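You operate a simulated robot arm through the tools that you are given. There is no shell and no other tool. Be economical: measure what you need, move in short steps, check, and stop when the job is done.

You are at the controls of a simulated robot arm. One attempt, no reset.

TASK
Swap the empty jar for the full feed jar and test one shot.
Fine: slide the feeder knob to shut first, stand the empty jar in the jar holder, fit the full one on the feeder, then slide the knob to open and press the orange plunger. Set down upright: feed jar. Where these are worked on the way, their far stop is far enough and under half their travel is too little: feeder knob.

The check looks at the end state, three seconds after you hand in, the way a careful person would. Anything else that was tipped, shoved, dropped, spilled or broken makes it a failure.

THE ROBOT
A 6-joint arm with a two-finger parallel gripper, fixed in place. Base frame: the origin is at the foot of the arm, x ahead of it, y to its left, z up. Lengths are in mm, angles in rad, forces in N, time in s.
With the tool pointing down near the work surface it reaches from about 260 to 680 mm from the base axis. Its first joint turns from -1.152 to 1.152 rad. Payload 2.9 kg.
The TCP is the grasp point between the finger pads, 30 mm short of the fingertips. In the tool frame z runs along the fingers and y along their closing line. The gripper opens to 110 mm. The fingers are 20 mm wide and 10 mm thick; the gripper's body (48 by 112 mm) begins 55 mm behind the TCP.
Orientation is that of the tool frame in the base frame, as a unit quaternion [w, x, y, z]. With the fingers straight down and closing along the base's y, the tool's x points along the base's -x, its y along +y and its z along -z.

THE INTERFACE
- The arm moves only by the tool send_rows. Its arguments are lists of equal length, an entry for each row: "slide": the shift along the base's x, y, z in mm, a list of three; "turn": the turn, a rotation vector about the base's x, y, z in rad, a list of three; "grip": the opening, from 0 (shut) to 1 (fully open). In form: {"slide": [[dx, dy, dz], ...], "turn": [[wx, wy, wz], ...], "grip": [grip, ...]}. A call has 1 to 8 rows; each row shifts and turns the commanded pose from where the row before left it. Rows are played at 5 a second. More than 50 mm and 0.15 rad between two rows, or a gripper value outside its range, and nothing of the call is played. A pose out of reach is approached as far as the arm can. The call stops where the force on the tool passes 50 N (or 10 N more than at its start, if that is more) or the arm is blocked; 0.2 s more then pass. The fingers move at their own pace (about 108 mm/s each) and stop on an object; they squeeze with about 31 N. The grip force told is the motor's: it shows also when the fingers shut on nothing. Time passes only in rows, and 0.2 s behind the last, so rows that do not move let the fingers close. The reply holds the time, the measured pose of the TCP, the force on the tool along the base axes, the opening and the grip force, in the units named above and with some noise, with the torque about the TCP (base axes, N m) and any sound that the robot's microphone picked up.
- Cameras (640 x 400 px; columns grow to the right, rows downward): "scene" is fixed at [87.2, 428.9, 1407.4]; the picture's right is [-0.71, -0.71, 0.00], its down [-0.35, 0.35, -0.87] and it looks along [0.61, -0.61, -0.50] (base axes); focal length 254 px, centre (320, 200). "wrist" rides on the gripper at [72, 17, -103] in the tool frame; the picture's right is [-0.23, 0.97, 0.00], its down [-0.76, -0.18, -0.62] and it looks along [-0.61, -0.14, 0.78] (tool axes); focal length 222 px, centre (320, 200). There is no depth. A picture from a camera that has moved, and an enlarged one, comes with that camera's place and axes in the base frame and with its lens. The place of the scene camera against the robot may be out by one fixed shift of up to 18 mm in any direction.
- snapshot(camera): a new picture of that camera. It takes no simulated time.
- enlarge(camera, box): a new picture of the part [left, top, right, bottom] of that camera's present view, enlarged. It takes no simulated time.
- sign_off(): hands the job in; it is judged then, once.

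Work in short steps. Places have to be worked out from the pictures, the camera data and where the tool is seen: move nearer, look again, correct. Check each grasp and each placing, and mend what went wrong. You have 120 turns and 84 pictures in all, those below and enlarged ones among them. Open the gripper and draw the arm clear of the work before you hand the job in, unless the task says otherwise; then end with one line.

The tools are called after "Request:" as name(argument=value, ...) on one line, values as JSON. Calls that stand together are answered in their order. send_rows: Moves the arm, as the interface text tells. Its arguments: {"type":"object","properties":{"slide":{"type":"array"},"turn":{"type":"array"},"grip":{"type":"array"}},"required":["slide","turn","grip"]} The other tools are called the same way: snapshot (camera) takes a picture; enlarge (camera, box) takes an enlarged picture of a part of a camera's view; sign_off () hands the job in.

At the start:

```text
time: 0.0
eef_pos: [399.7, -165.7, 1215.5]
orientation: [-0.001, 0.001, 1.0, 0.0]
force: [-0.6, -0.3, -0.2]
wrist_torque: [-0.02, 0.01, -0.04]
opening: 109.8
grasp_force: 0.0
```

scene: 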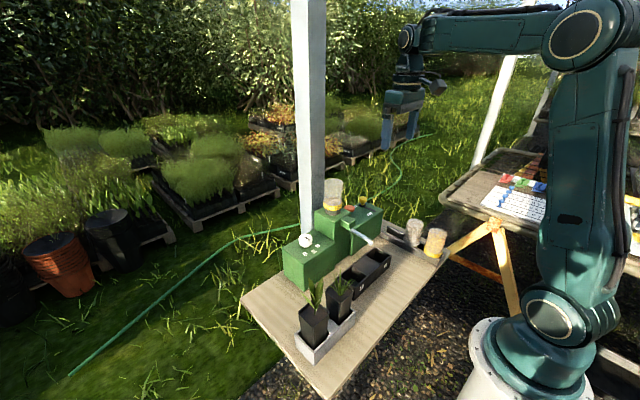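
wrist: 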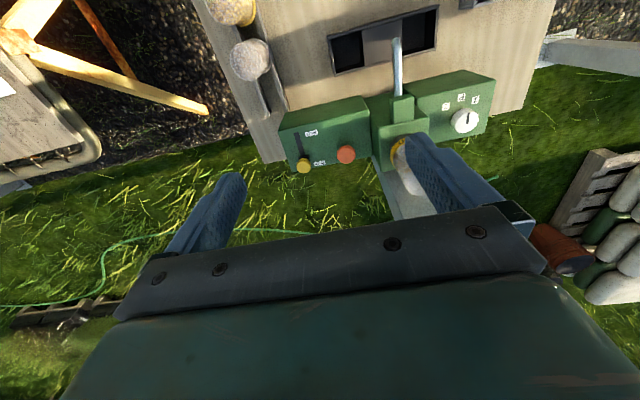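

I start by looking closer at the feeder and jars in both cameras.

Request:
enlarge(camera="scene", box=[270, 160, 460, 280])

Request:
enlarge(camera="wrist", box=[200, 0, 520, 200])

```text
3.33 times, centred on (365, 220) of scene
camera zoom: at [87.2, 428.9, 1407.4], right [-0.71, -0.71, 0.0], down [-0.35, 0.35, -0.87], along [0.61, -0.61, -0.5], focal length 848 px, centre (170, 133)
```

zoom: 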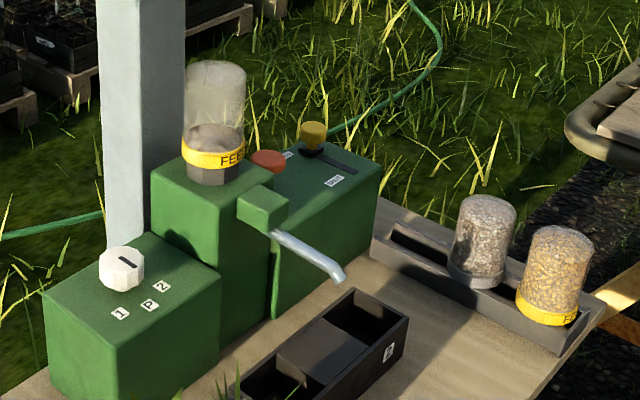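

```text
2.00 times, centred on (360, 100) of wrist
camera zoom: at [328.8, -150.2, 1318.1], right [0.23, 0.97, 0.0], down [0.76, -0.18, 0.62], along [0.61, -0.14, -0.78], focal length 444 px, centre (240, 400)
```

zoom: 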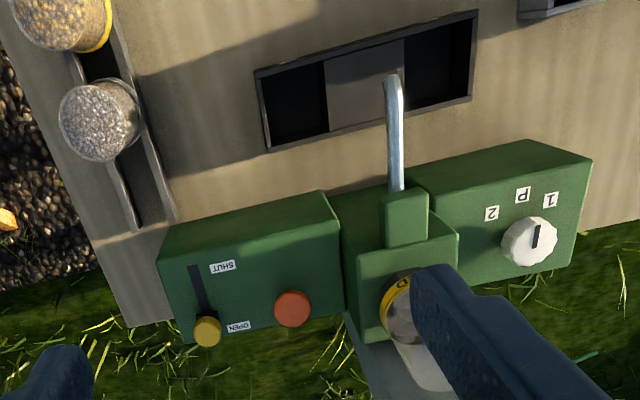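

The knob triangulates to about (528, -227, 952), with its slot running along x. I'll go nearer, half close the gripper and look again.

Request:
send_rows(slide=[[10, -20, -40], [10, -20, -40], [10, -21, -40], [0, 0, 0]], turn=[[0, 0, 0], [0, 0, 0], [0, 0, 0], [0, 0, 0]], grip=[0.5, 0.5, 0.5, 0.5])

Request:
snapshot(camera="wrist")

Request:
snapshot(camera="scene")

```text
time: 1.0
eef_pos: [431.6, -225.4, 1094.5]
orientation: [0.0, 0.0, 1.0, 0.0]
force: [0.2, -0.1, 0.0]
wrist_torque: [0.0, -0.01, 0.01]
opening: 54.7
grasp_force: 0.0
```

```text
79 pictures are left
camera wrist: at [359.0, -210.6, 1196.3], right [0.23, 0.97, 0.0], down [0.76, -0.18, 0.62], along [0.61, -0.14, -0.78], focal length 222 px, centre (320, 200)
```

wrist: 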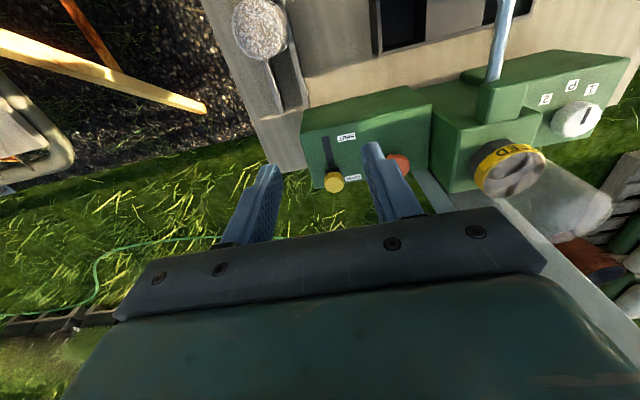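

```text
78 pictures are left
```

scene: 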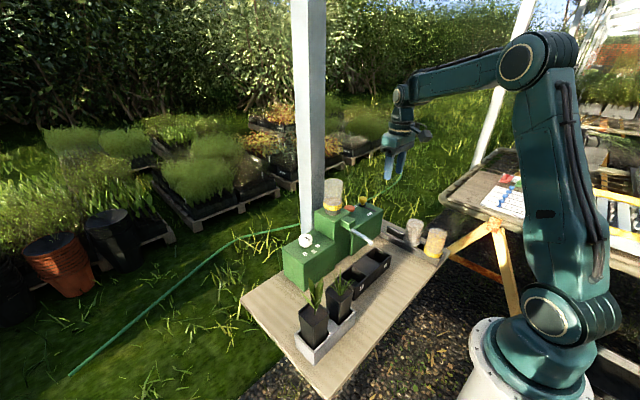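

Knob now at about (526, -229, ~940). I move above it with fingertips still ~40 mm higher.

Request:
send_rows(slide=[[30, -2, -20], [32, -2, -30], [32, 0, -24], [0, 0, 0]], turn=[[0, 0, 0], [0, 0, 0], [0, 0, 0], [0, 0, 0]], grip=[0.5, 0.5, 0.5, 0.5])

Request:
snapshot(camera="wrist")

Request:
enlarge(camera="scene", box=[300, 140, 460, 240])

```text
time: 2.0
eef_pos: [524.1, -228.5, 1020.6]
orientation: [0.0, 0.001, 1.0, 0.001]
force: [0.8, -0.2, -0.7]
wrist_torque: [0.0, -0.02, 0.01]
opening: 55.0
grasp_force: 0.1
```

```text
77 pictures are left
camera wrist: at [452.6, -214.0, 1122.8], right [0.23, 0.97, 0.0], down [0.76, -0.18, 0.62], along [0.61, -0.14, -0.78], focal length 222 px, centre (320, 200)
```

wrist: 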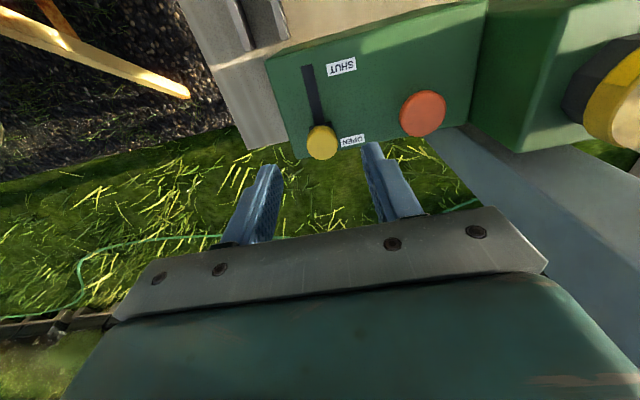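

```text
4.00 times, centred on (380, 190) of scene
camera zoom: at [87.3, 428.9, 1407.4], right [-0.71, -0.71, 0.0], down [-0.35, 0.35, -0.87], along [0.61, -0.61, -0.5], focal length 1017 px, centre (80, 240)
```

zoom: 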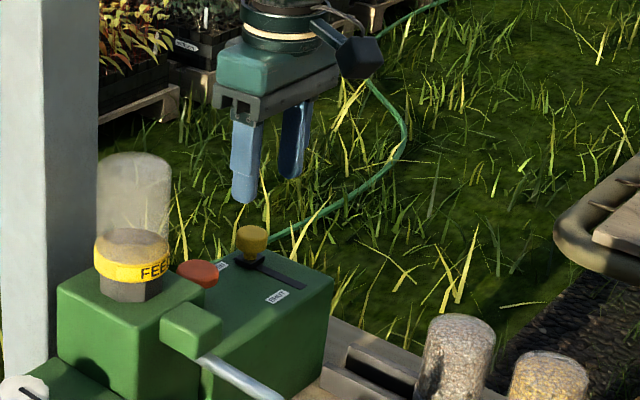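

Refined knob head: about (532, -230, 938). Descending to TCP z≈956 around it.

Request:
send_rows(slide=[[8, -1, -25], [0, 0, -25], [0, 0, -15], [0, 0, 0]], turn=[[0, 0, 0], [0, 0, 0], [0, 0, 0], [0, 0, 0]], grip=[0.5, 0.5, 0.5, 0.5])

Request:
snapshot(camera="wrist")

Request:
enlarge(camera="scene", box=[320, 160, 400, 210])

```text
time: 3.0
eef_pos: [532.7, -232.0, 956.0]
orientation: [0.001, 0.0, 1.0, 0.0]
force: [-0.5, 0.8, 0.6]
wrist_torque: [0.01, 0.01, -0.03]
opening: 55.0
grasp_force: 0.1
```

```text
75 pictures are left
camera wrist: at [460.5, -215.4, 1059.0], right [0.23, 0.97, 0.0], down [0.76, -0.18, 0.62], along [0.61, -0.14, -0.78], focal length 222 px, centre (320, 200)
```

wrist: 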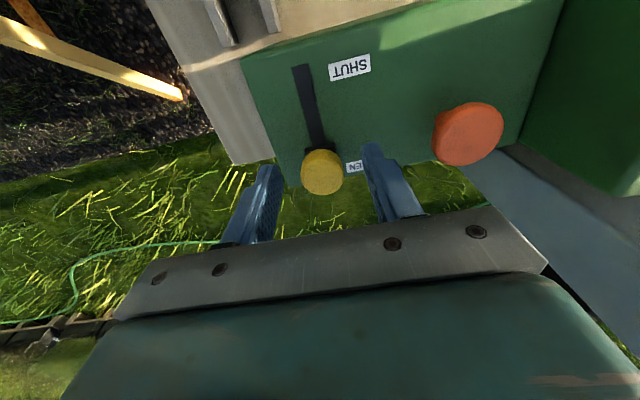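

```text
8.00 times, centred on (360, 185) of scene
camera zoom: at [87.3, 428.9, 1407.4], right [-0.71, -0.71, 0.0], down [-0.35, 0.35, -0.87], along [0.61, -0.61, -0.5], focal length 2034 px, centre (0, 320)
```

zoom: 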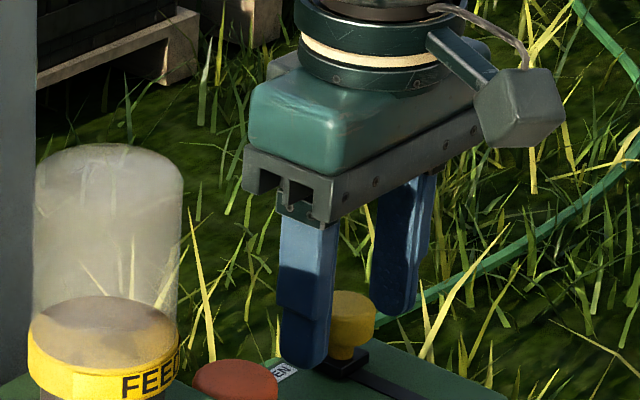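

Fingers straddle the knob with the tips near its base; I close on it.

Request:
send_rows(slide=[[2, 1, -4], [0, 0, 0], [0, 0, 0], [0, 0, 0]], turn=[[0, 0, 0], [0, 0, 0], [0, 0, 0], [0, 0, 0]], grip=[0.5, 0.15, 0.1, 0.1])

Request:
snapshot(camera="wrist")

```text
time: 4.0
eef_pos: [534.8, -230.1, 951.5]
orientation: [0.0, 0.0, 1.0, 0.0]
force: [0.1, 3.3, 0.6]
wrist_torque: [0.05, 0.03, -0.02]
opening: 27.1
grasp_force: 44.7
```

```text
73 pictures are left
camera wrist: at [462.8, -214.5, 1055.0], right [0.23, 0.97, 0.0], down [0.76, -0.18, 0.62], along [0.61, -0.14, -0.78], focal length 222 px, centre (320, 200)
```

wrist: 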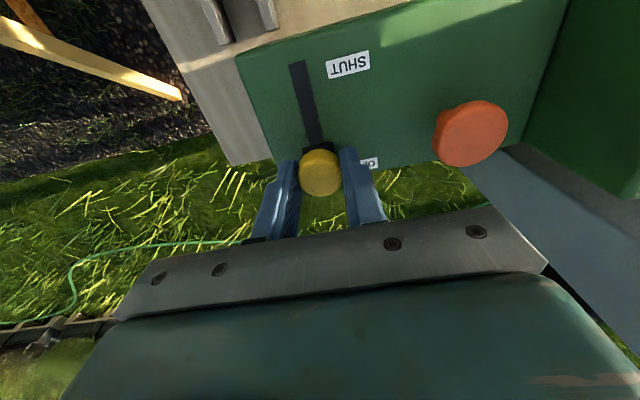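

Knob is gripped at 27 mm; I slide it towards SHUT (-x).

Request:
send_rows(slide=[[-10, 0, 0], [-10, 0, 0], [-10, 0, 0], [-8, 0, 0], [0, 0, 0]], turn=[[0, 0, 0], [0, 0, 0], [0, 0, 0], [0, 0, 0], [0, 0, 0]], grip=[0.1, 0.1, 0.1, 0.1, 0.1])

Request:
snapshot(camera="wrist")

```text
time: 5.2
eef_pos: [496.4, -230.0, 952.8]
orientation: [0.0, 0.001, 1.0, 0.0]
force: [0.0, 10.3, 3.6]
wrist_torque: [0.2, 0.22, 0.09]
opening: 27.3
grasp_force: 44.4
```

```text
72 pictures are left
camera wrist: at [424.8, -214.6, 1055.0], right [0.23, 0.97, 0.0], down [0.76, -0.18, 0.62], along [0.61, -0.14, -0.78], focal length 222 px, centre (320, 200)
```

wrist: 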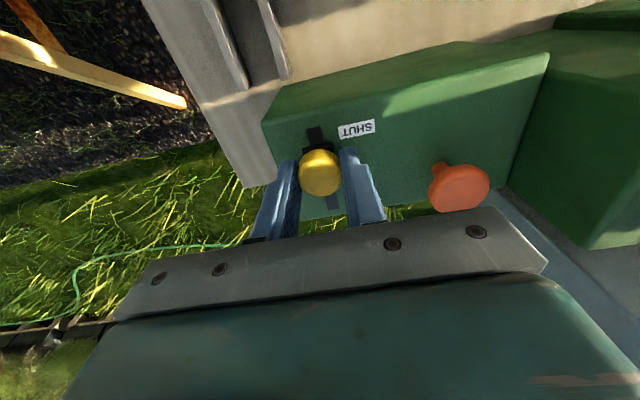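

Knob moved with the tool; a small lateral load suggests the slot slants a bit to +y. Continuing in small steps with that correction.

Request:
send_rows(slide=[[-4, 1, 0], [-4, 0.5, 0], [-4, 0, 0], [0, 0, 0]], turn=[[0, 0, 0], [0, 0, 0], [0, 0, 0], [0, 0, 0]], grip=[0.1, 0.1, 0.1, 0.1])

Request:
snapshot(camera="wrist")

```text
time: 6.2
eef_pos: [487.5, -230.4, 952.4]
orientation: [0.004, 0.0, 1.0, -0.002]
force: [31.0, -1.4, -10.5]
wrist_torque: [0.04, -0.59, 0.0]
opening: 27.8
grasp_force: 45.3
```

```text
71 pictures are left
camera wrist: at [414.7, -214.0, 1054.8], right [0.23, 0.97, 0.0], down [0.76, -0.17, 0.63], along [0.61, -0.14, -0.78], focal length 222 px, centre (320, 200)
```

wrist: 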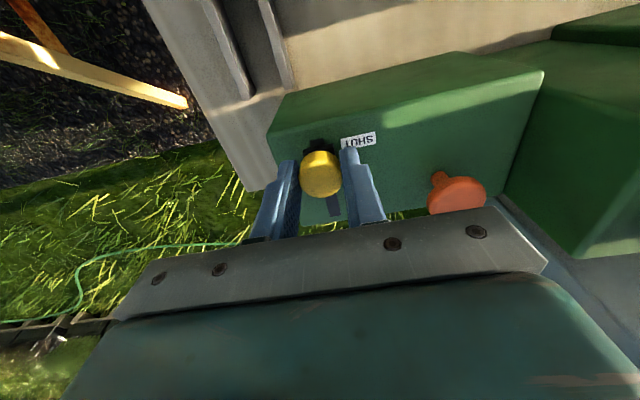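

The knob hit the SHUT stop (31 N). I ease off, release and lift.

Request:
send_rows(slide=[[2, 0, 0], [0, 0, 0], [0, 0, 0], [0, 0, 40], [0, 0, 50], [0, 0, 50], [0, 0, 0]], turn=[[0, 0, 0], [0, 0, 0], [0, 0, 0], [0, 0, 0], [0, 0, 0], [0, 0, 0], [0, 0, 0]], grip=[0.1, 0.5, 0.5, 0.5, 0.5, 0.5, 0.5])

Request:
snapshot(camera="wrist")

Request:
enlarge(camera="scene", box=[290, 160, 450, 260])

```text
time: 7.8
eef_pos: [486.7, -228.6, 1094.4]
orientation: [0.0, 0.0, 1.0, 0.0]
force: [0.1, 0.5, -0.1]
wrist_torque: [0.05, -0.01, -0.03]
opening: 55.0
grasp_force: 0.1
```

```text
70 pictures are left
camera wrist: at [414.3, -212.8, 1196.7], right [0.23, 0.97, 0.0], down [0.76, -0.18, 0.62], along [0.61, -0.14, -0.78], focal length 222 px, centre (320, 200)
```

wrist: 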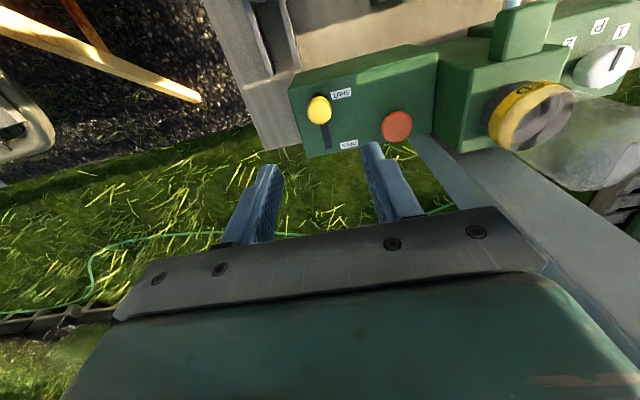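

```text
4.00 times, centred on (370, 210) of scene
camera zoom: at [87.2, 428.9, 1407.4], right [-0.71, -0.71, 0.0], down [-0.35, 0.35, -0.87], along [0.61, -0.61, -0.5], focal length 1017 px, centre (120, 160)
```

zoom: 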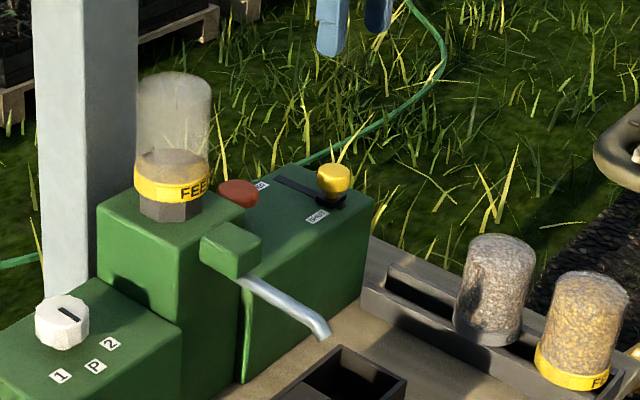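

SHUT confirmed. Next I measure the empty jar on the feeder: move back and over to y≈-70 for a front view.

Request:
send_rows(slide=[[-20, 20, 40], [-25, 40, 40], [-25, 45, 20], [0, 45, 0], [0, 0, 0]], turn=[[0, 0, 0], [0, 0, 0], [0, 0, 0], [0, 0, 0], [0, 0, 0]], grip=[0.95, 0.95, 0.95, 0.95, 0.95])

Request:
snapshot(camera="wrist")

```text
refused: row 2 steps farther than a row can; nothing moved
```

```text
68 pictures are left
camera wrist: at [414.3, -212.8, 1196.7], right [0.23, 0.97, 0.0], down [0.76, -0.18, 0.62], along [0.61, -0.14, -0.78], focal length 222 px, centre (320, 200)
```

wrist: 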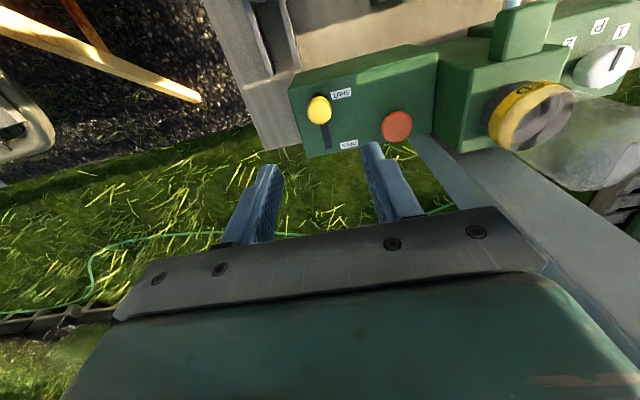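

A step was over 50 mm; I split it smaller.

Request:
send_rows(slide=[[-15, 10, 40], [-25, 20, 35], [-25, 35, 20], [0, 45, 5], [0, 45, 0], [0, 0, 0]], turn=[[0, 0, 0], [0, 0, 0], [0, 0, 0], [0, 0, 0], [0, 0, 0], [0, 0, 0]], grip=[0.95, 0.95, 0.95, 0.95, 0.95, 0.95])

Request:
snapshot(camera="wrist")

```text
time: 9.2
eef_pos: [422.2, -72.8, 1192.7]
orientation: [0.0, 0.0, 1.0, 0.0]
force: [-0.1, 0.1, -0.6]
wrist_torque: [-0.04, -0.01, 0.01]
opening: 104.4
grasp_force: 0.1
```

```text
67 pictures are left
camera wrist: at [349.6, -57.7, 1295.4], right [0.23, 0.97, 0.0], down [0.76, -0.18, 0.62], along [0.61, -0.14, -0.78], focal length 222 px, centre (320, 200)
```

wrist: 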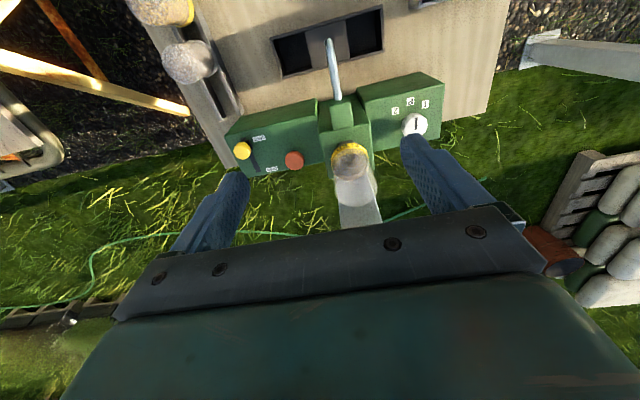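

Request:
enlarge(camera="wrist", box=[220, 80, 460, 230])

Request:
enlarge(camera="wrist", box=[120, 0, 280, 100])

Request:
enlarge(camera="scene", box=[315, 170, 355, 230])

Request:
enlarge(camera="scene", box=[370, 205, 460, 265])

```text
2.67 times, centred on (340, 155) of wrist
camera zoom: at [349.6, -57.7, 1295.4], right [0.23, 0.97, 0.0], down [0.76, -0.18, 0.62], along [0.61, -0.14, -0.78], focal length 592 px, centre (267, 320)
```

zoom: 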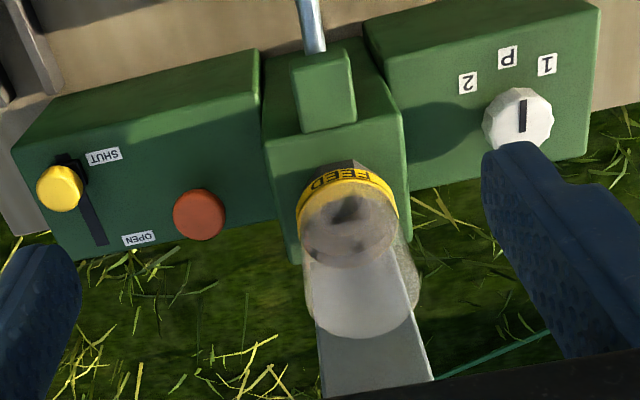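

```text
4.00 times, centred on (200, 50) of wrist
camera zoom: at [349.6, -57.7, 1295.4], right [0.23, 0.97, 0.0], down [0.76, -0.18, 0.62], along [0.61, -0.14, -0.78], focal length 888 px, centre (800, 800)
```

zoom: 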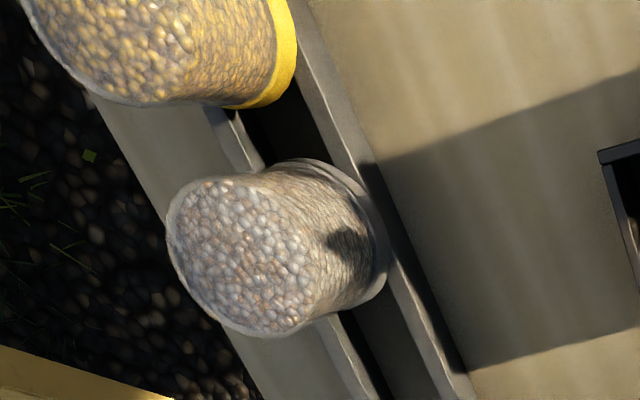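

```text
6.67 times, centred on (335, 200) of scene
camera zoom: at [87.2, 428.9, 1407.4], right [-0.71, -0.71, 0.0], down [-0.35, 0.35, -0.87], along [0.61, -0.61, -0.5], focal length 1695 px, centre (220, 200)
```

zoom: 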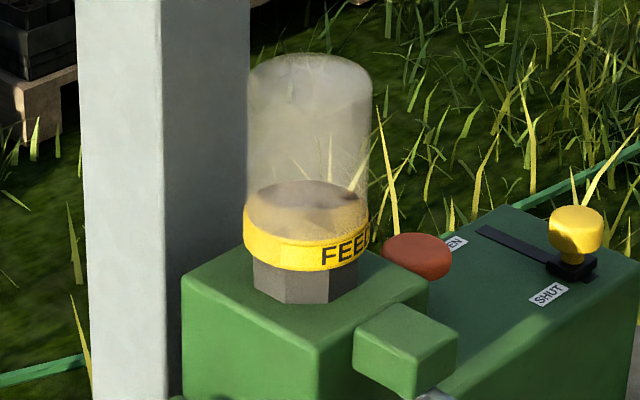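

```text
6.67 times, centred on (415, 235) of scene
camera zoom: at [87.2, 428.9, 1407.4], right [-0.71, -0.71, 0.0], down [-0.35, 0.35, -0.87], along [0.61, -0.61, -0.5], focal length 1695 px, centre (-313, -33)
```

zoom: 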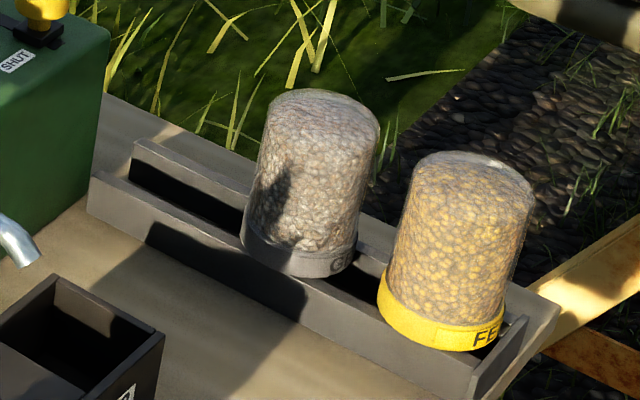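

Estimates: jar axis about (515, -51), glass z≈1012–1075, ~55 mm wide; post face at x≈578. I move above the jar, tips still clear, and check.

Request:
send_rows(slide=[[30, 8, 0], [30, 8, 0], [33, 6, -20], [0, 0, 0]], turn=[[0, 0, 0], [0, 0, 0], [0, 0, 0], [0, 0, 0]], grip=[0.95, 0.95, 0.95, 0.95])

Request:
snapshot(camera="wrist")

Request:
enlarge(camera="scene", box=[265, 60, 425, 220])

```text
time: 10.2
eef_pos: [514.7, -52.9, 1172.9]
orientation: [0.001, 0.001, 1.0, 0.001]
force: [0.3, 0.9, 0.2]
wrist_torque: [0.0, 0.01, 0.0]
opening: 104.5
grasp_force: 0.0
```

```text
62 pictures are left
camera wrist: at [442.6, -36.2, 1274.9], right [0.23, 0.97, 0.0], down [0.76, -0.18, 0.62], along [0.61, -0.14, -0.78], focal length 222 px, centre (320, 200)
```

wrist: 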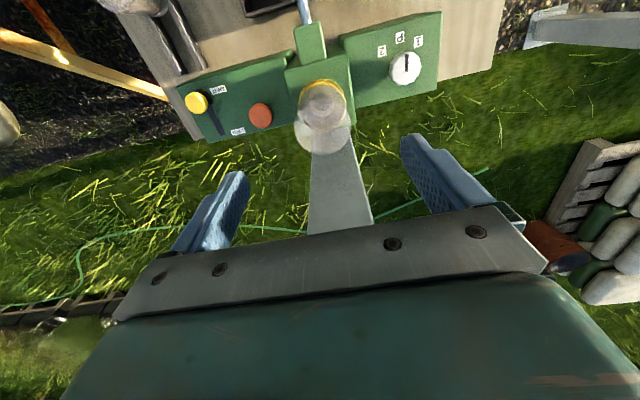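

```text
2.50 times, centred on (345, 140) of scene
camera zoom: at [87.3, 428.9, 1407.4], right [-0.71, -0.71, 0.0], down [-0.35, 0.35, -0.87], along [0.61, -0.61, -0.5], focal length 636 px, centre (258, 350)
```

zoom: 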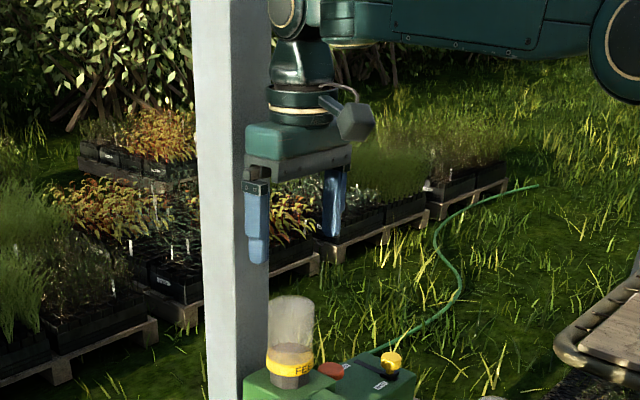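

Aligned to within a few mm. Descend so the tips reach the level of the jar's top, then check.

Request:
send_rows(slide=[[0, 2, -30], [0, 1, -30], [0, 0, -15], [0, 0, 0]], turn=[[0, 0, 0], [0, 0, 0], [0, 0, 0], [0, 0, 0]], grip=[0.95, 0.95, 0.95, 0.95])

Request:
snapshot(camera="wrist")

Request:
enlarge(camera="scene", box=[300, 130, 380, 230])

```text
time: 11.2
eef_pos: [514.3, -49.0, 1097.3]
orientation: [0.0, 0.001, 1.0, -0.001]
force: [0.1, -0.6, -0.5]
wrist_torque: [0.0, 0.02, 0.0]
opening: 104.6
grasp_force: 0.1
```

```text
60 pictures are left
camera wrist: at [442.7, -33.7, 1200.0], right [0.23, 0.97, 0.0], down [0.76, -0.18, 0.62], along [0.61, -0.14, -0.78], focal length 222 px, centre (320, 200)
```

wrist: 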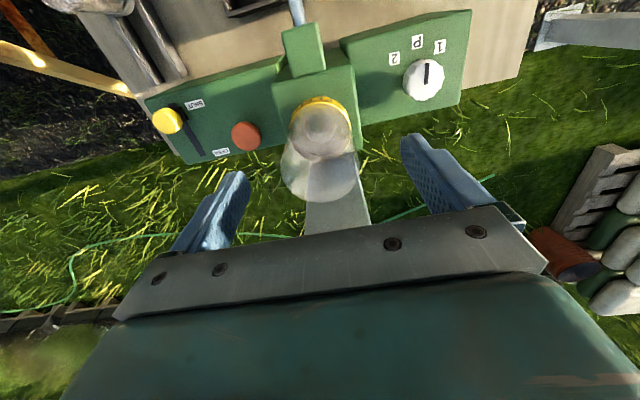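

```text
4.00 times, centred on (340, 180) of scene
camera zoom: at [87.2, 428.9, 1407.4], right [-0.71, -0.71, 0.0], down [-0.35, 0.35, -0.87], along [0.61, -0.61, -0.5], focal length 1017 px, centre (240, 280)
```

zoom: 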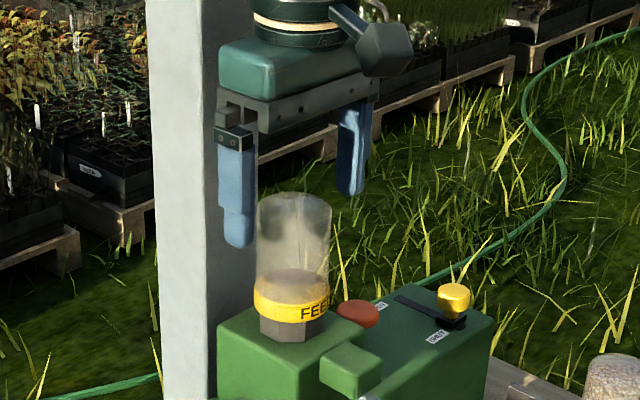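

Jar top centre computes to (515, -50): aligned. Descend to z≈1047 and close.

Request:
send_rows(slide=[[0, -1, -25], [0, 0, -25], [0, 0, 0], [0, 0, 0], [0, 0, 0], [0, 0, 0]], turn=[[0, 0, 0], [0, 0, 0], [0, 0, 0], [0, 0, 0], [0, 0, 0], [0, 0, 0]], grip=[0.95, 0.95, 0.6, 0.4, 0.4, 0.4])

Request:
snapshot(camera="wrist")

Request:
enlarge(camera="scene", box=[300, 150, 364, 230])

```text
time: 12.6
eef_pos: [514.4, -51.0, 1048.4]
orientation: [0.0, 0.0, 1.0, 0.0]
force: [0.2, 0.4, 0.5]
wrist_torque: [-0.02, 0.01, -0.01]
opening: 55.2
grasp_force: 31.2
```

```text
58 pictures are left
camera wrist: at [443.1, -34.6, 1150.5], right [0.23, 0.97, 0.0], down [0.76, -0.18, 0.62], along [0.61, -0.14, -0.78], focal length 222 px, centre (320, 200)
```

wrist: 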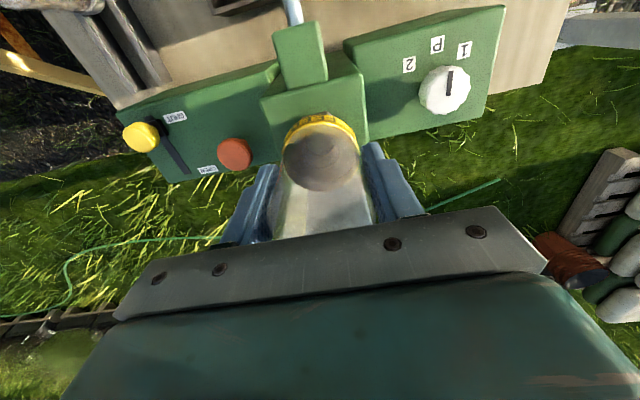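

```text
5.00 times, centred on (332, 190) of scene
camera zoom: at [87.3, 428.9, 1407.4], right [-0.71, -0.71, 0.0], down [-0.35, 0.35, -0.87], along [0.61, -0.61, -0.5], focal length 1271 px, centre (260, 250)
```

zoom: 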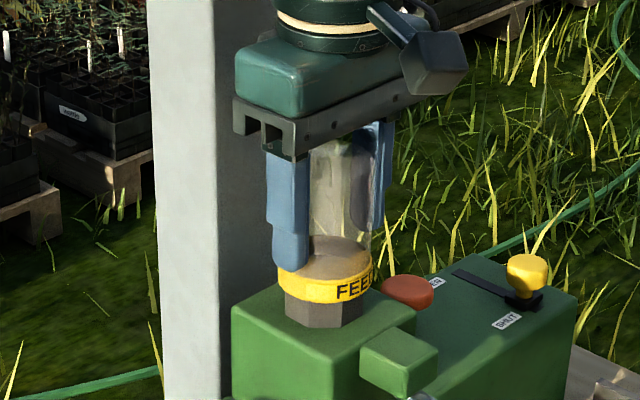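

Gripped at 55.2 mm, tips just above the collar, force-free. Lift gently.

Request:
send_rows(slide=[[0, 0, 8], [0, 0, 15], [0, 0, 25], [0, 0, 30], [0, 0, 0]], turn=[[0, 0, 0], [0, 0, 0], [0, 0, 0], [0, 0, 0], [0, 0, 0]], grip=[0.4, 0.4, 0.4, 0.4, 0.4])

Request:
enlarge(camera="scene", box=[300, 110, 396, 230])

```text
time: 13.8
eef_pos: [515.3, -51.8, 1125.5]
orientation: [0.0, 0.0, 1.0, 0.001]
force: [0.0, -0.7, -1.1]
wrist_torque: [-0.02, 0.01, -0.03]
opening: 55.4
grasp_force: 31.1
```

```text
3.33 times, centred on (348, 170) of scene
camera zoom: at [87.3, 428.9, 1407.4], right [-0.71, -0.71, 0.0], down [-0.35, 0.35, -0.87], along [0.61, -0.61, -0.5], focal length 848 px, centre (227, 300)
```

zoom: 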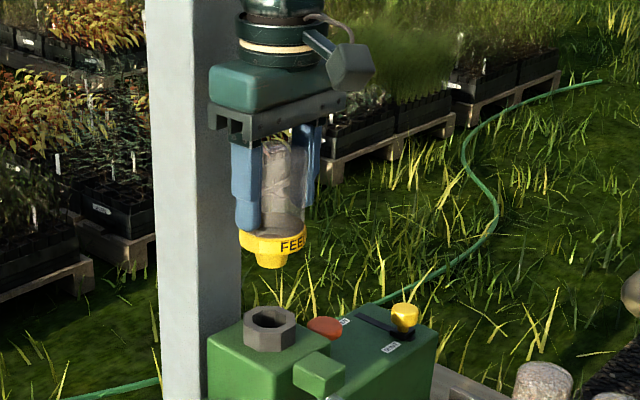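

Jar removed; its yellow neck shows below the collar. Carry it back toward the holder's free end and look.

Request:
send_rows(slide=[[-35, -20, 10], [-35, -30, 0], [-25, -40, 0], [0, -48, 0], [0, -48, 0], [0, -30, -20], [0, 0, 0]], turn=[[0, 0, 0], [0, 0, 0], [0, 0, 0], [0, 0, 0], [0, 0, 0], [0, 0, 0], [0, 0, 0]], grip=[0.4, 0.4, 0.4, 0.4, 0.4, 0.4, 0.4])

Request:
snapshot(camera="wrist")

Request:
snapshot(camera="scene")

```text
time: 15.4
eef_pos: [420.6, -267.3, 1114.4]
orientation: [0.001, 0.0, 1.0, 0.0]
force: [0.1, 1.0, -0.8]
wrist_torque: [0.01, -0.01, -0.02]
opening: 55.4
grasp_force: 31.4
```

```text
55 pictures are left
camera wrist: at [348.1, -251.2, 1217.1], right [0.23, 0.97, 0.0], down [0.76, -0.18, 0.62], along [0.61, -0.14, -0.78], focal length 222 px, centre (320, 200)
```

wrist: 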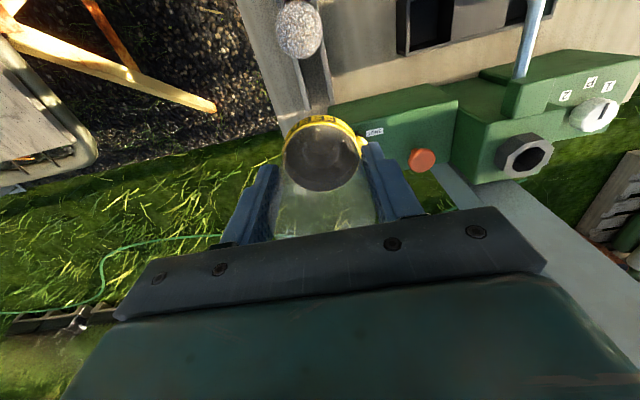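

```text
54 pictures are left
```

scene: 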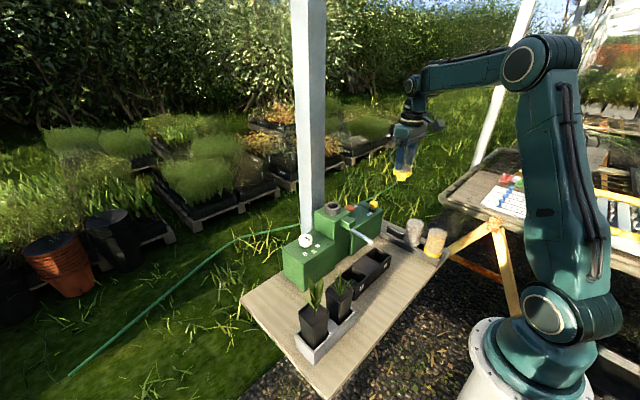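

Request:
enlarge(camera="wrist", box=[220, 0, 380, 130])

Request:
enlarge(camera="scene", box=[360, 150, 460, 275])

```text
3.08 times, centred on (300, 65) of wrist
camera zoom: at [348.1, -251.2, 1217.1], right [0.23, 0.97, 0.0], down [0.76, -0.18, 0.62], along [0.61, -0.14, -0.78], focal length 684 px, centre (382, 615)
```

zoom: 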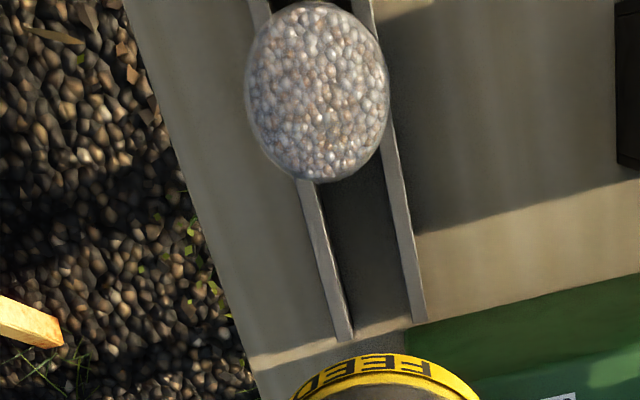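

```text
3.20 times, centred on (410, 212) of scene
camera zoom: at [87.3, 428.8, 1407.4], right [-0.71, -0.71, 0.0], down [-0.35, 0.35, -0.87], along [0.61, -0.61, -0.5], focal length 814 px, centre (32, 160)
```

zoom: 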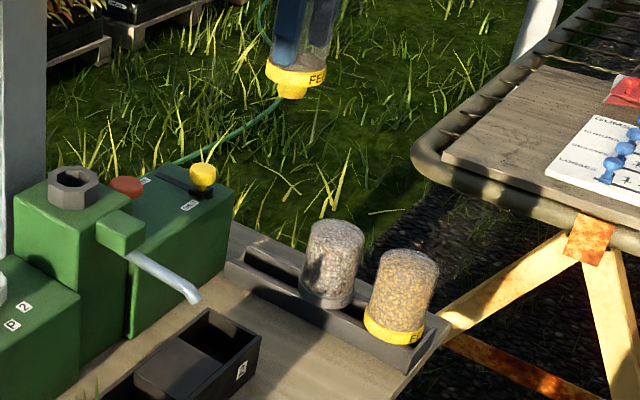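

The rails run along x with the channel centre at y≈-276; free stretch x≈380–457. I aim the jar at (418, -276) and lower partway.

Request:
send_rows(slide=[[-1, -4, -40], [-1, -4, -45], [0, 0, -45], [0, 0, -45], [0, 0, -20], [0, 0, 0]], turn=[[0, 0, 0], [0, 0, 0], [0, 0, 0], [0, 0, 0], [0, 0, 0], [0, 0, 0]], grip=[0.4, 0.4, 0.4, 0.4, 0.4, 0.4])

Request:
snapshot(camera="wrist")

Request:
enlarge(camera="scene", box=[360, 175, 456, 255])

```text
time: 16.8
eef_pos: [417.4, -274.6, 918.7]
orientation: [0.0, 0.0, 1.0, 0.0]
force: [-0.2, 0.4, -1.6]
wrist_torque: [-0.01, -0.02, 0.02]
opening: 55.4
grasp_force: 30.9
```

```text
51 pictures are left
camera wrist: at [346.4, -258.8, 1022.6], right [0.23, 0.97, 0.0], down [0.76, -0.18, 0.62], along [0.61, -0.14, -0.78], focal length 222 px, centre (320, 200)
```

wrist: 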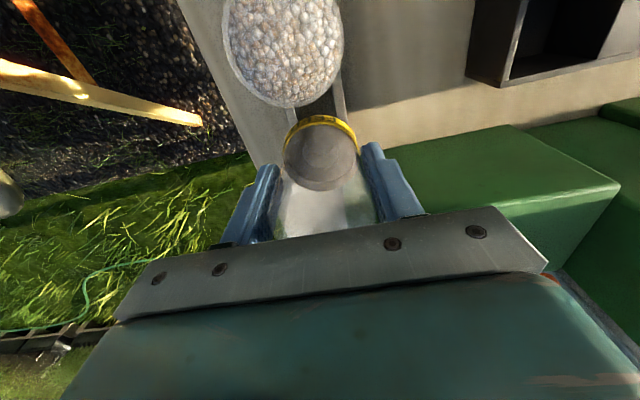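

```text
5.00 times, centred on (408, 215) of scene
camera zoom: at [87.3, 428.9, 1407.4], right [-0.71, -0.71, 0.0], down [-0.35, 0.35, -0.87], along [0.61, -0.61, -0.5], focal length 1271 px, centre (-120, 125)
```

zoom: 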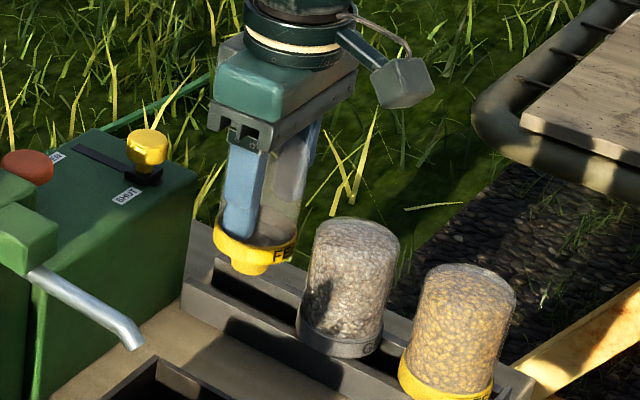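

Well lined up above the channel. Lower in small steps, watching the force.

Request:
send_rows(slide=[[1, -1, -12], [0, 0, -8], [0, 0, -3], [0, 0, -3], [0, 0, 0]], turn=[[0, 0, 0], [0, 0, 0], [0, 0, 0], [0, 0, 0], [0, 0, 0]], grip=[0.4, 0.4, 0.4, 0.4, 0.4])

Request:
enlarge(camera="scene", box=[380, 190, 444, 240])

```text
time: 18.0
eef_pos: [419.2, -276.4, 893.3]
orientation: [0.0, 0.0, 1.0, -0.001]
force: [0.8, 0.2, -2.4]
wrist_torque: [-0.02, 0.03, 0.0]
opening: 55.2
grasp_force: 30.8
```

```text
8.00 times, centred on (412, 215) of scene
camera zoom: at [87.3, 428.9, 1407.4], right [-0.71, -0.71, 0.0], down [-0.35, 0.35, -0.87], along [0.61, -0.61, -0.5], focal length 2034 px, centre (-416, 80)
```

zoom: 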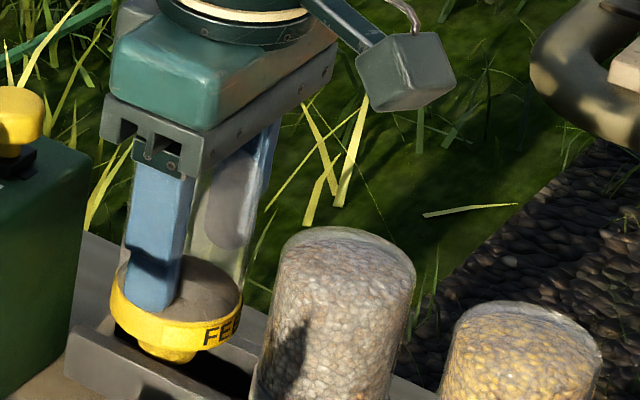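

Neck is at rail level; continue down in small steps.

Request:
send_rows(slide=[[0, 0, -3], [0, 0, -3], [0, 0, -3], [0, 0, 0]], turn=[[0, 0, 0], [0, 0, 0], [0, 0, 0], [0, 0, 0]], grip=[0.4, 0.4, 0.4, 0.4])

Request:
enlarge(camera="scene", box=[380, 190, 444, 240])

```text
time: 19.0
eef_pos: [418.1, -276.0, 885.4]
orientation: [0.0, 0.0, 1.0, 0.0]
force: [0.4, -0.3, -1.4]
wrist_torque: [0.01, 0.0, 0.0]
opening: 55.3
grasp_force: 31.1
```

```text
8.00 times, centred on (412, 215) of scene
camera zoom: at [87.3, 428.9, 1407.4], right [-0.71, -0.71, 0.0], down [-0.35, 0.35, -0.87], along [0.61, -0.61, -0.5], focal length 2034 px, centre (-416, 80)
```

zoom: 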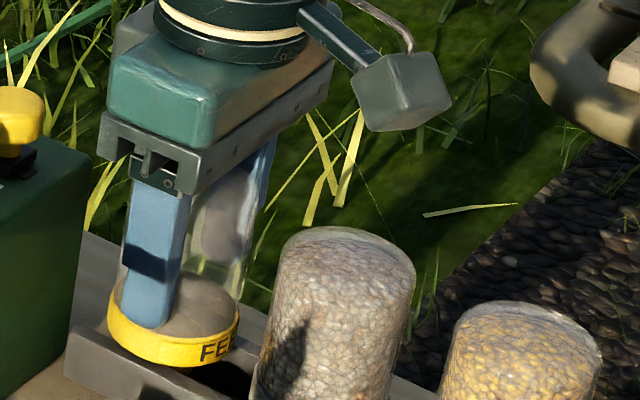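

Request:
send_rows(slide=[[0, 0, -2], [0, 0, -2], [0, 0, -2], [0, 0, 0]], turn=[[0, 0, 0], [0, 0, 0], [0, 0, 0], [0, 0, 0]], grip=[0.4, 0.4, 0.4, 0.4])

Request:
enlarge(camera="scene", box=[380, 200, 460, 262])

```text
time: 20.0
eef_pos: [418.0, -276.3, 879.6]
orientation: [0.0, 0.0, 1.0, 0.001]
force: [-1.2, 1.5, 3.0]
wrist_torque: [-0.07, 0.05, -0.01]
opening: 55.3
grasp_force: 31.2
```

```text
6.45 times, centred on (420, 231) of scene
camera zoom: at [87.2, 428.9, 1407.4], right [-0.71, -0.71, 0.0], down [-0.35, 0.35, -0.87], along [0.61, -0.61, -0.5], focal length 1640 px, centre (-325, 0)
```

zoom: 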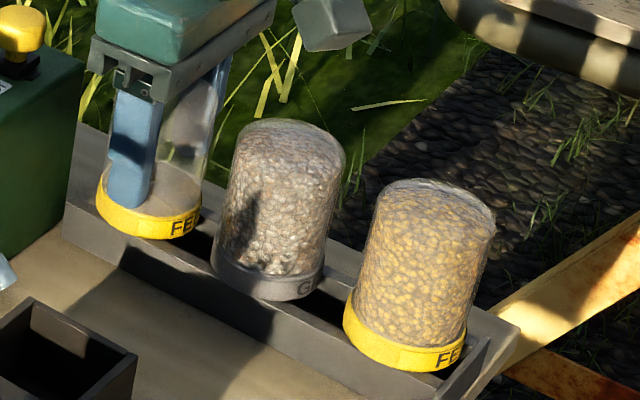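

Contact felt (+3 N) and collar sits on the rails like its neighbours. Settle 1 mm, open, rise.

Request:
send_rows(slide=[[0, 0, -1], [0, 0, 0], [0, 0, 0], [0, 0, 0]], turn=[[0, 0, 0], [0, 0, 0], [0, 0, 0], [0, 0, 0]], grip=[0.4, 0.5, 0.65, 0.75])

Request:
enlarge(camera="scene", box=[380, 200, 460, 262])

```text
time: 21.0
eef_pos: [418.1, -275.4, 878.7]
orientation: [0.0, 0.0, 1.0, 0.0]
force: [0.9, -0.7, 0.8]
wrist_torque: [0.03, -0.01, -0.03]
opening: 82.4
grasp_force: 0.0
```

```text
6.45 times, centred on (420, 231) of scene
camera zoom: at [87.2, 428.9, 1407.4], right [-0.71, -0.71, 0.0], down [-0.35, 0.35, -0.87], along [0.61, -0.61, -0.5], focal length 1640 px, centre (-325, 0)
```

zoom: 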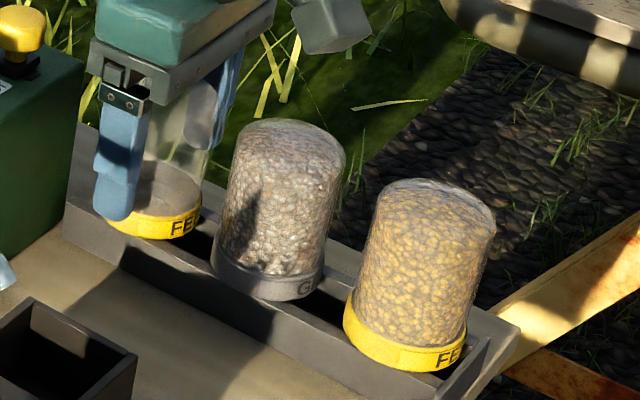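

Empty jar stands upright and free. Rise and move over towards the full jar for a measuring look.

Request:
send_rows(slide=[[0, 0, 30], [0, 0, 45], [0, 0, 45], [-30, 0, 40], [-45, 0, 0], [-43, 0, 0], [0, 0, 0]], turn=[[0, 0, 0], [0, 0, 0], [0, 0, 0], [0, 0, 0], [0, 0, 0], [0, 0, 0], [0, 0, 0]], grip=[0.75, 0.75, 0.75, 0.9, 0.9, 0.9, 0.9])

Request:
snapshot(camera="wrist")

Request:
enlarge(camera="scene", box=[380, 200, 460, 262])

```text
time: 22.6
eef_pos: [300.1, -276.2, 1038.0]
orientation: [-0.001, 0.0, 1.0, 0.0]
force: [-0.4, 0.2, 0.2]
wrist_torque: [0.0, 0.0, 0.02]
opening: 99.2
grasp_force: 0.1
```

```text
45 pictures are left
camera wrist: at [227.5, -259.7, 1140.5], right [0.23, 0.97, 0.0], down [0.76, -0.18, 0.62], along [0.61, -0.14, -0.78], focal length 222 px, centre (320, 200)
```

wrist: 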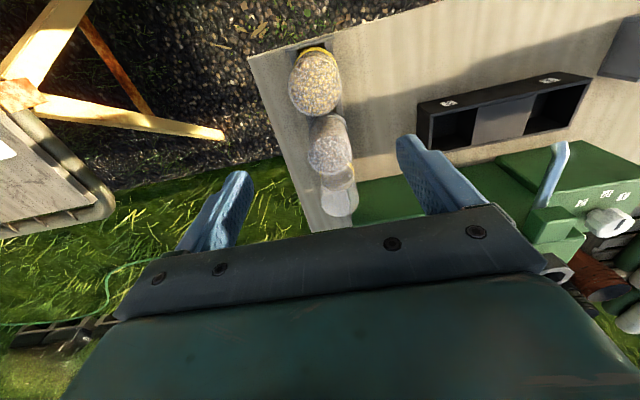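

```text
6.45 times, centred on (420, 231) of scene
camera zoom: at [87.2, 428.9, 1407.4], right [-0.71, -0.71, 0.0], down [-0.35, 0.35, -0.87], along [0.61, -0.61, -0.5], focal length 1640 px, centre (-325, 0)
```

zoom: 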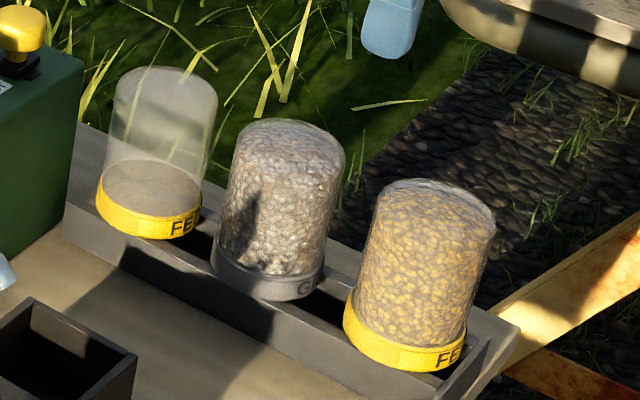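

Request:
enlarge(camera="wrist", box=[270, 30, 382, 110])

```text
5.00 times, centred on (326, 70) of wrist
camera zoom: at [227.5, -259.7, 1140.5], right [0.23, 0.97, 0.0], down [0.76, -0.18, 0.62], along [0.61, -0.14, -0.78], focal length 1111 px, centre (290, 850)
```

zoom: 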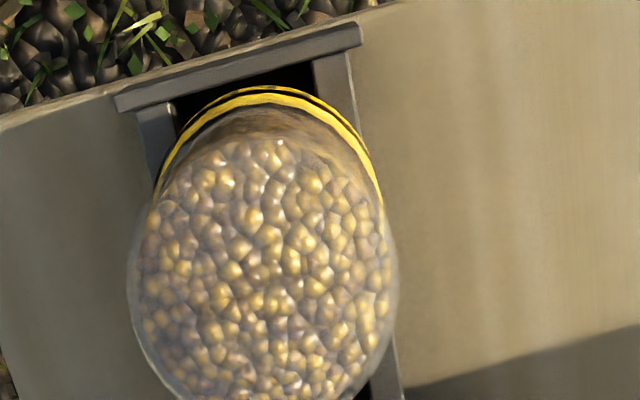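

Full jar axis about (273, -275). Move over it and descend to z≈945 first (tips at jar-top level), then check.

Request:
send_rows(slide=[[-14, 1, -10], [-13, 0, -30], [0, 0, -40], [0, 0, -15], [0, 0, 0]], turn=[[0, 0, 0], [0, 0, 0], [0, 0, 0], [0, 0, 0], [0, 0, 0]], grip=[0.9, 0.9, 0.9, 0.9, 0.9])

Request:
snapshot(camera="wrist")

Request:
enlarge(camera="scene", box=[380, 180, 476, 262])

```text
time: 23.8
eef_pos: [273.8, -273.2, 943.3]
orientation: [0.001, 0.0, 1.0, -0.001]
force: [0.4, 0.4, 0.2]
wrist_torque: [0.01, 0.01, 0.02]
opening: 99.0
grasp_force: 0.0
```

```text
42 pictures are left
camera wrist: at [201.8, -258.7, 1045.9], right [0.23, 0.97, 0.0], down [0.76, -0.18, 0.62], along [0.61, -0.14, -0.78], focal length 222 px, centre (320, 200)
```

wrist: 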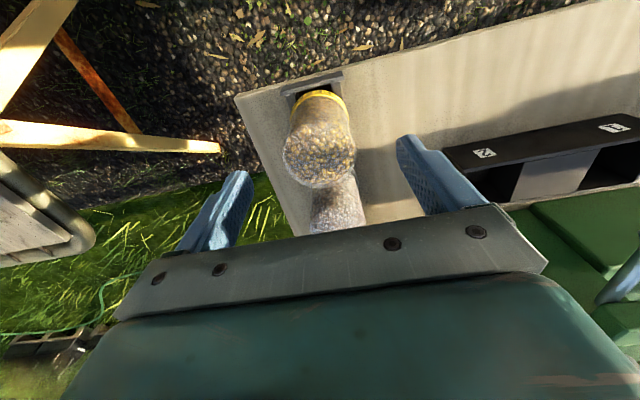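

```text
4.88 times, centred on (428, 221) of scene
camera zoom: at [87.3, 428.9, 1407.4], right [-0.71, -0.71, 0.0], down [-0.35, 0.35, -0.87], along [0.61, -0.61, -0.5], focal length 1240 px, centre (-207, 98)
```

zoom: 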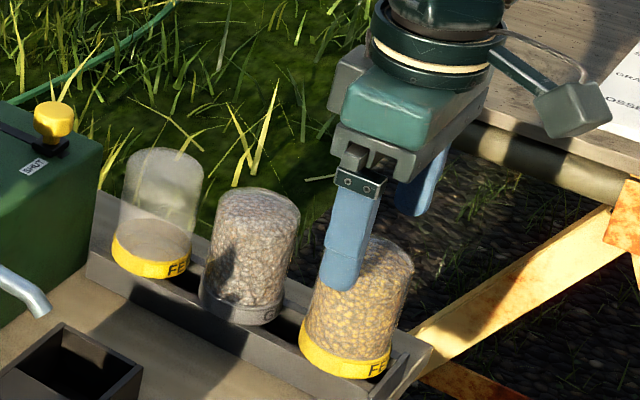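

By the same measure as on the empty jar, its axis is near (270.5, -275). Adjust and drop to the same relative height as my earlier reference picture for comparison.

Request:
send_rows(slide=[[-3, -2, -8], [0, 0, -7], [0, 0, 0]], turn=[[0, 0, 0], [0, 0, 0], [0, 0, 0]], grip=[0.95, 0.95, 0.95])

Request:
snapshot(camera="wrist")

```text
time: 24.6
eef_pos: [271.4, -276.3, 928.9]
orientation: [0.0, 0.0, 1.0, 0.0]
force: [0.3, 1.5, -0.3]
wrist_torque: [-0.02, 0.03, 0.02]
opening: 104.6
grasp_force: 0.1
```

```text
40 pictures are left
camera wrist: at [198.7, -260.9, 1031.0], right [0.23, 0.97, 0.0], down [0.76, -0.18, 0.62], along [0.61, -0.14, -0.78], focal length 222 px, centre (320, 200)
```

wrist: 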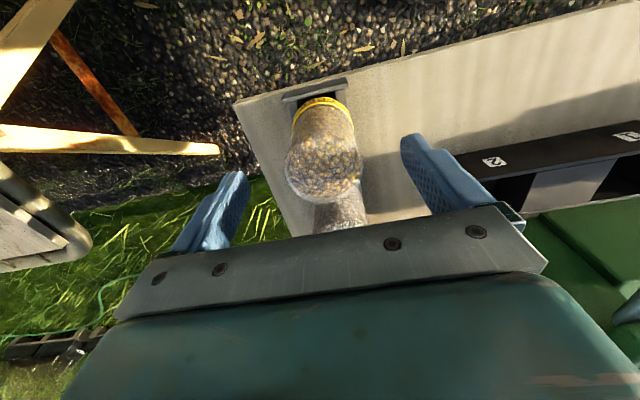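

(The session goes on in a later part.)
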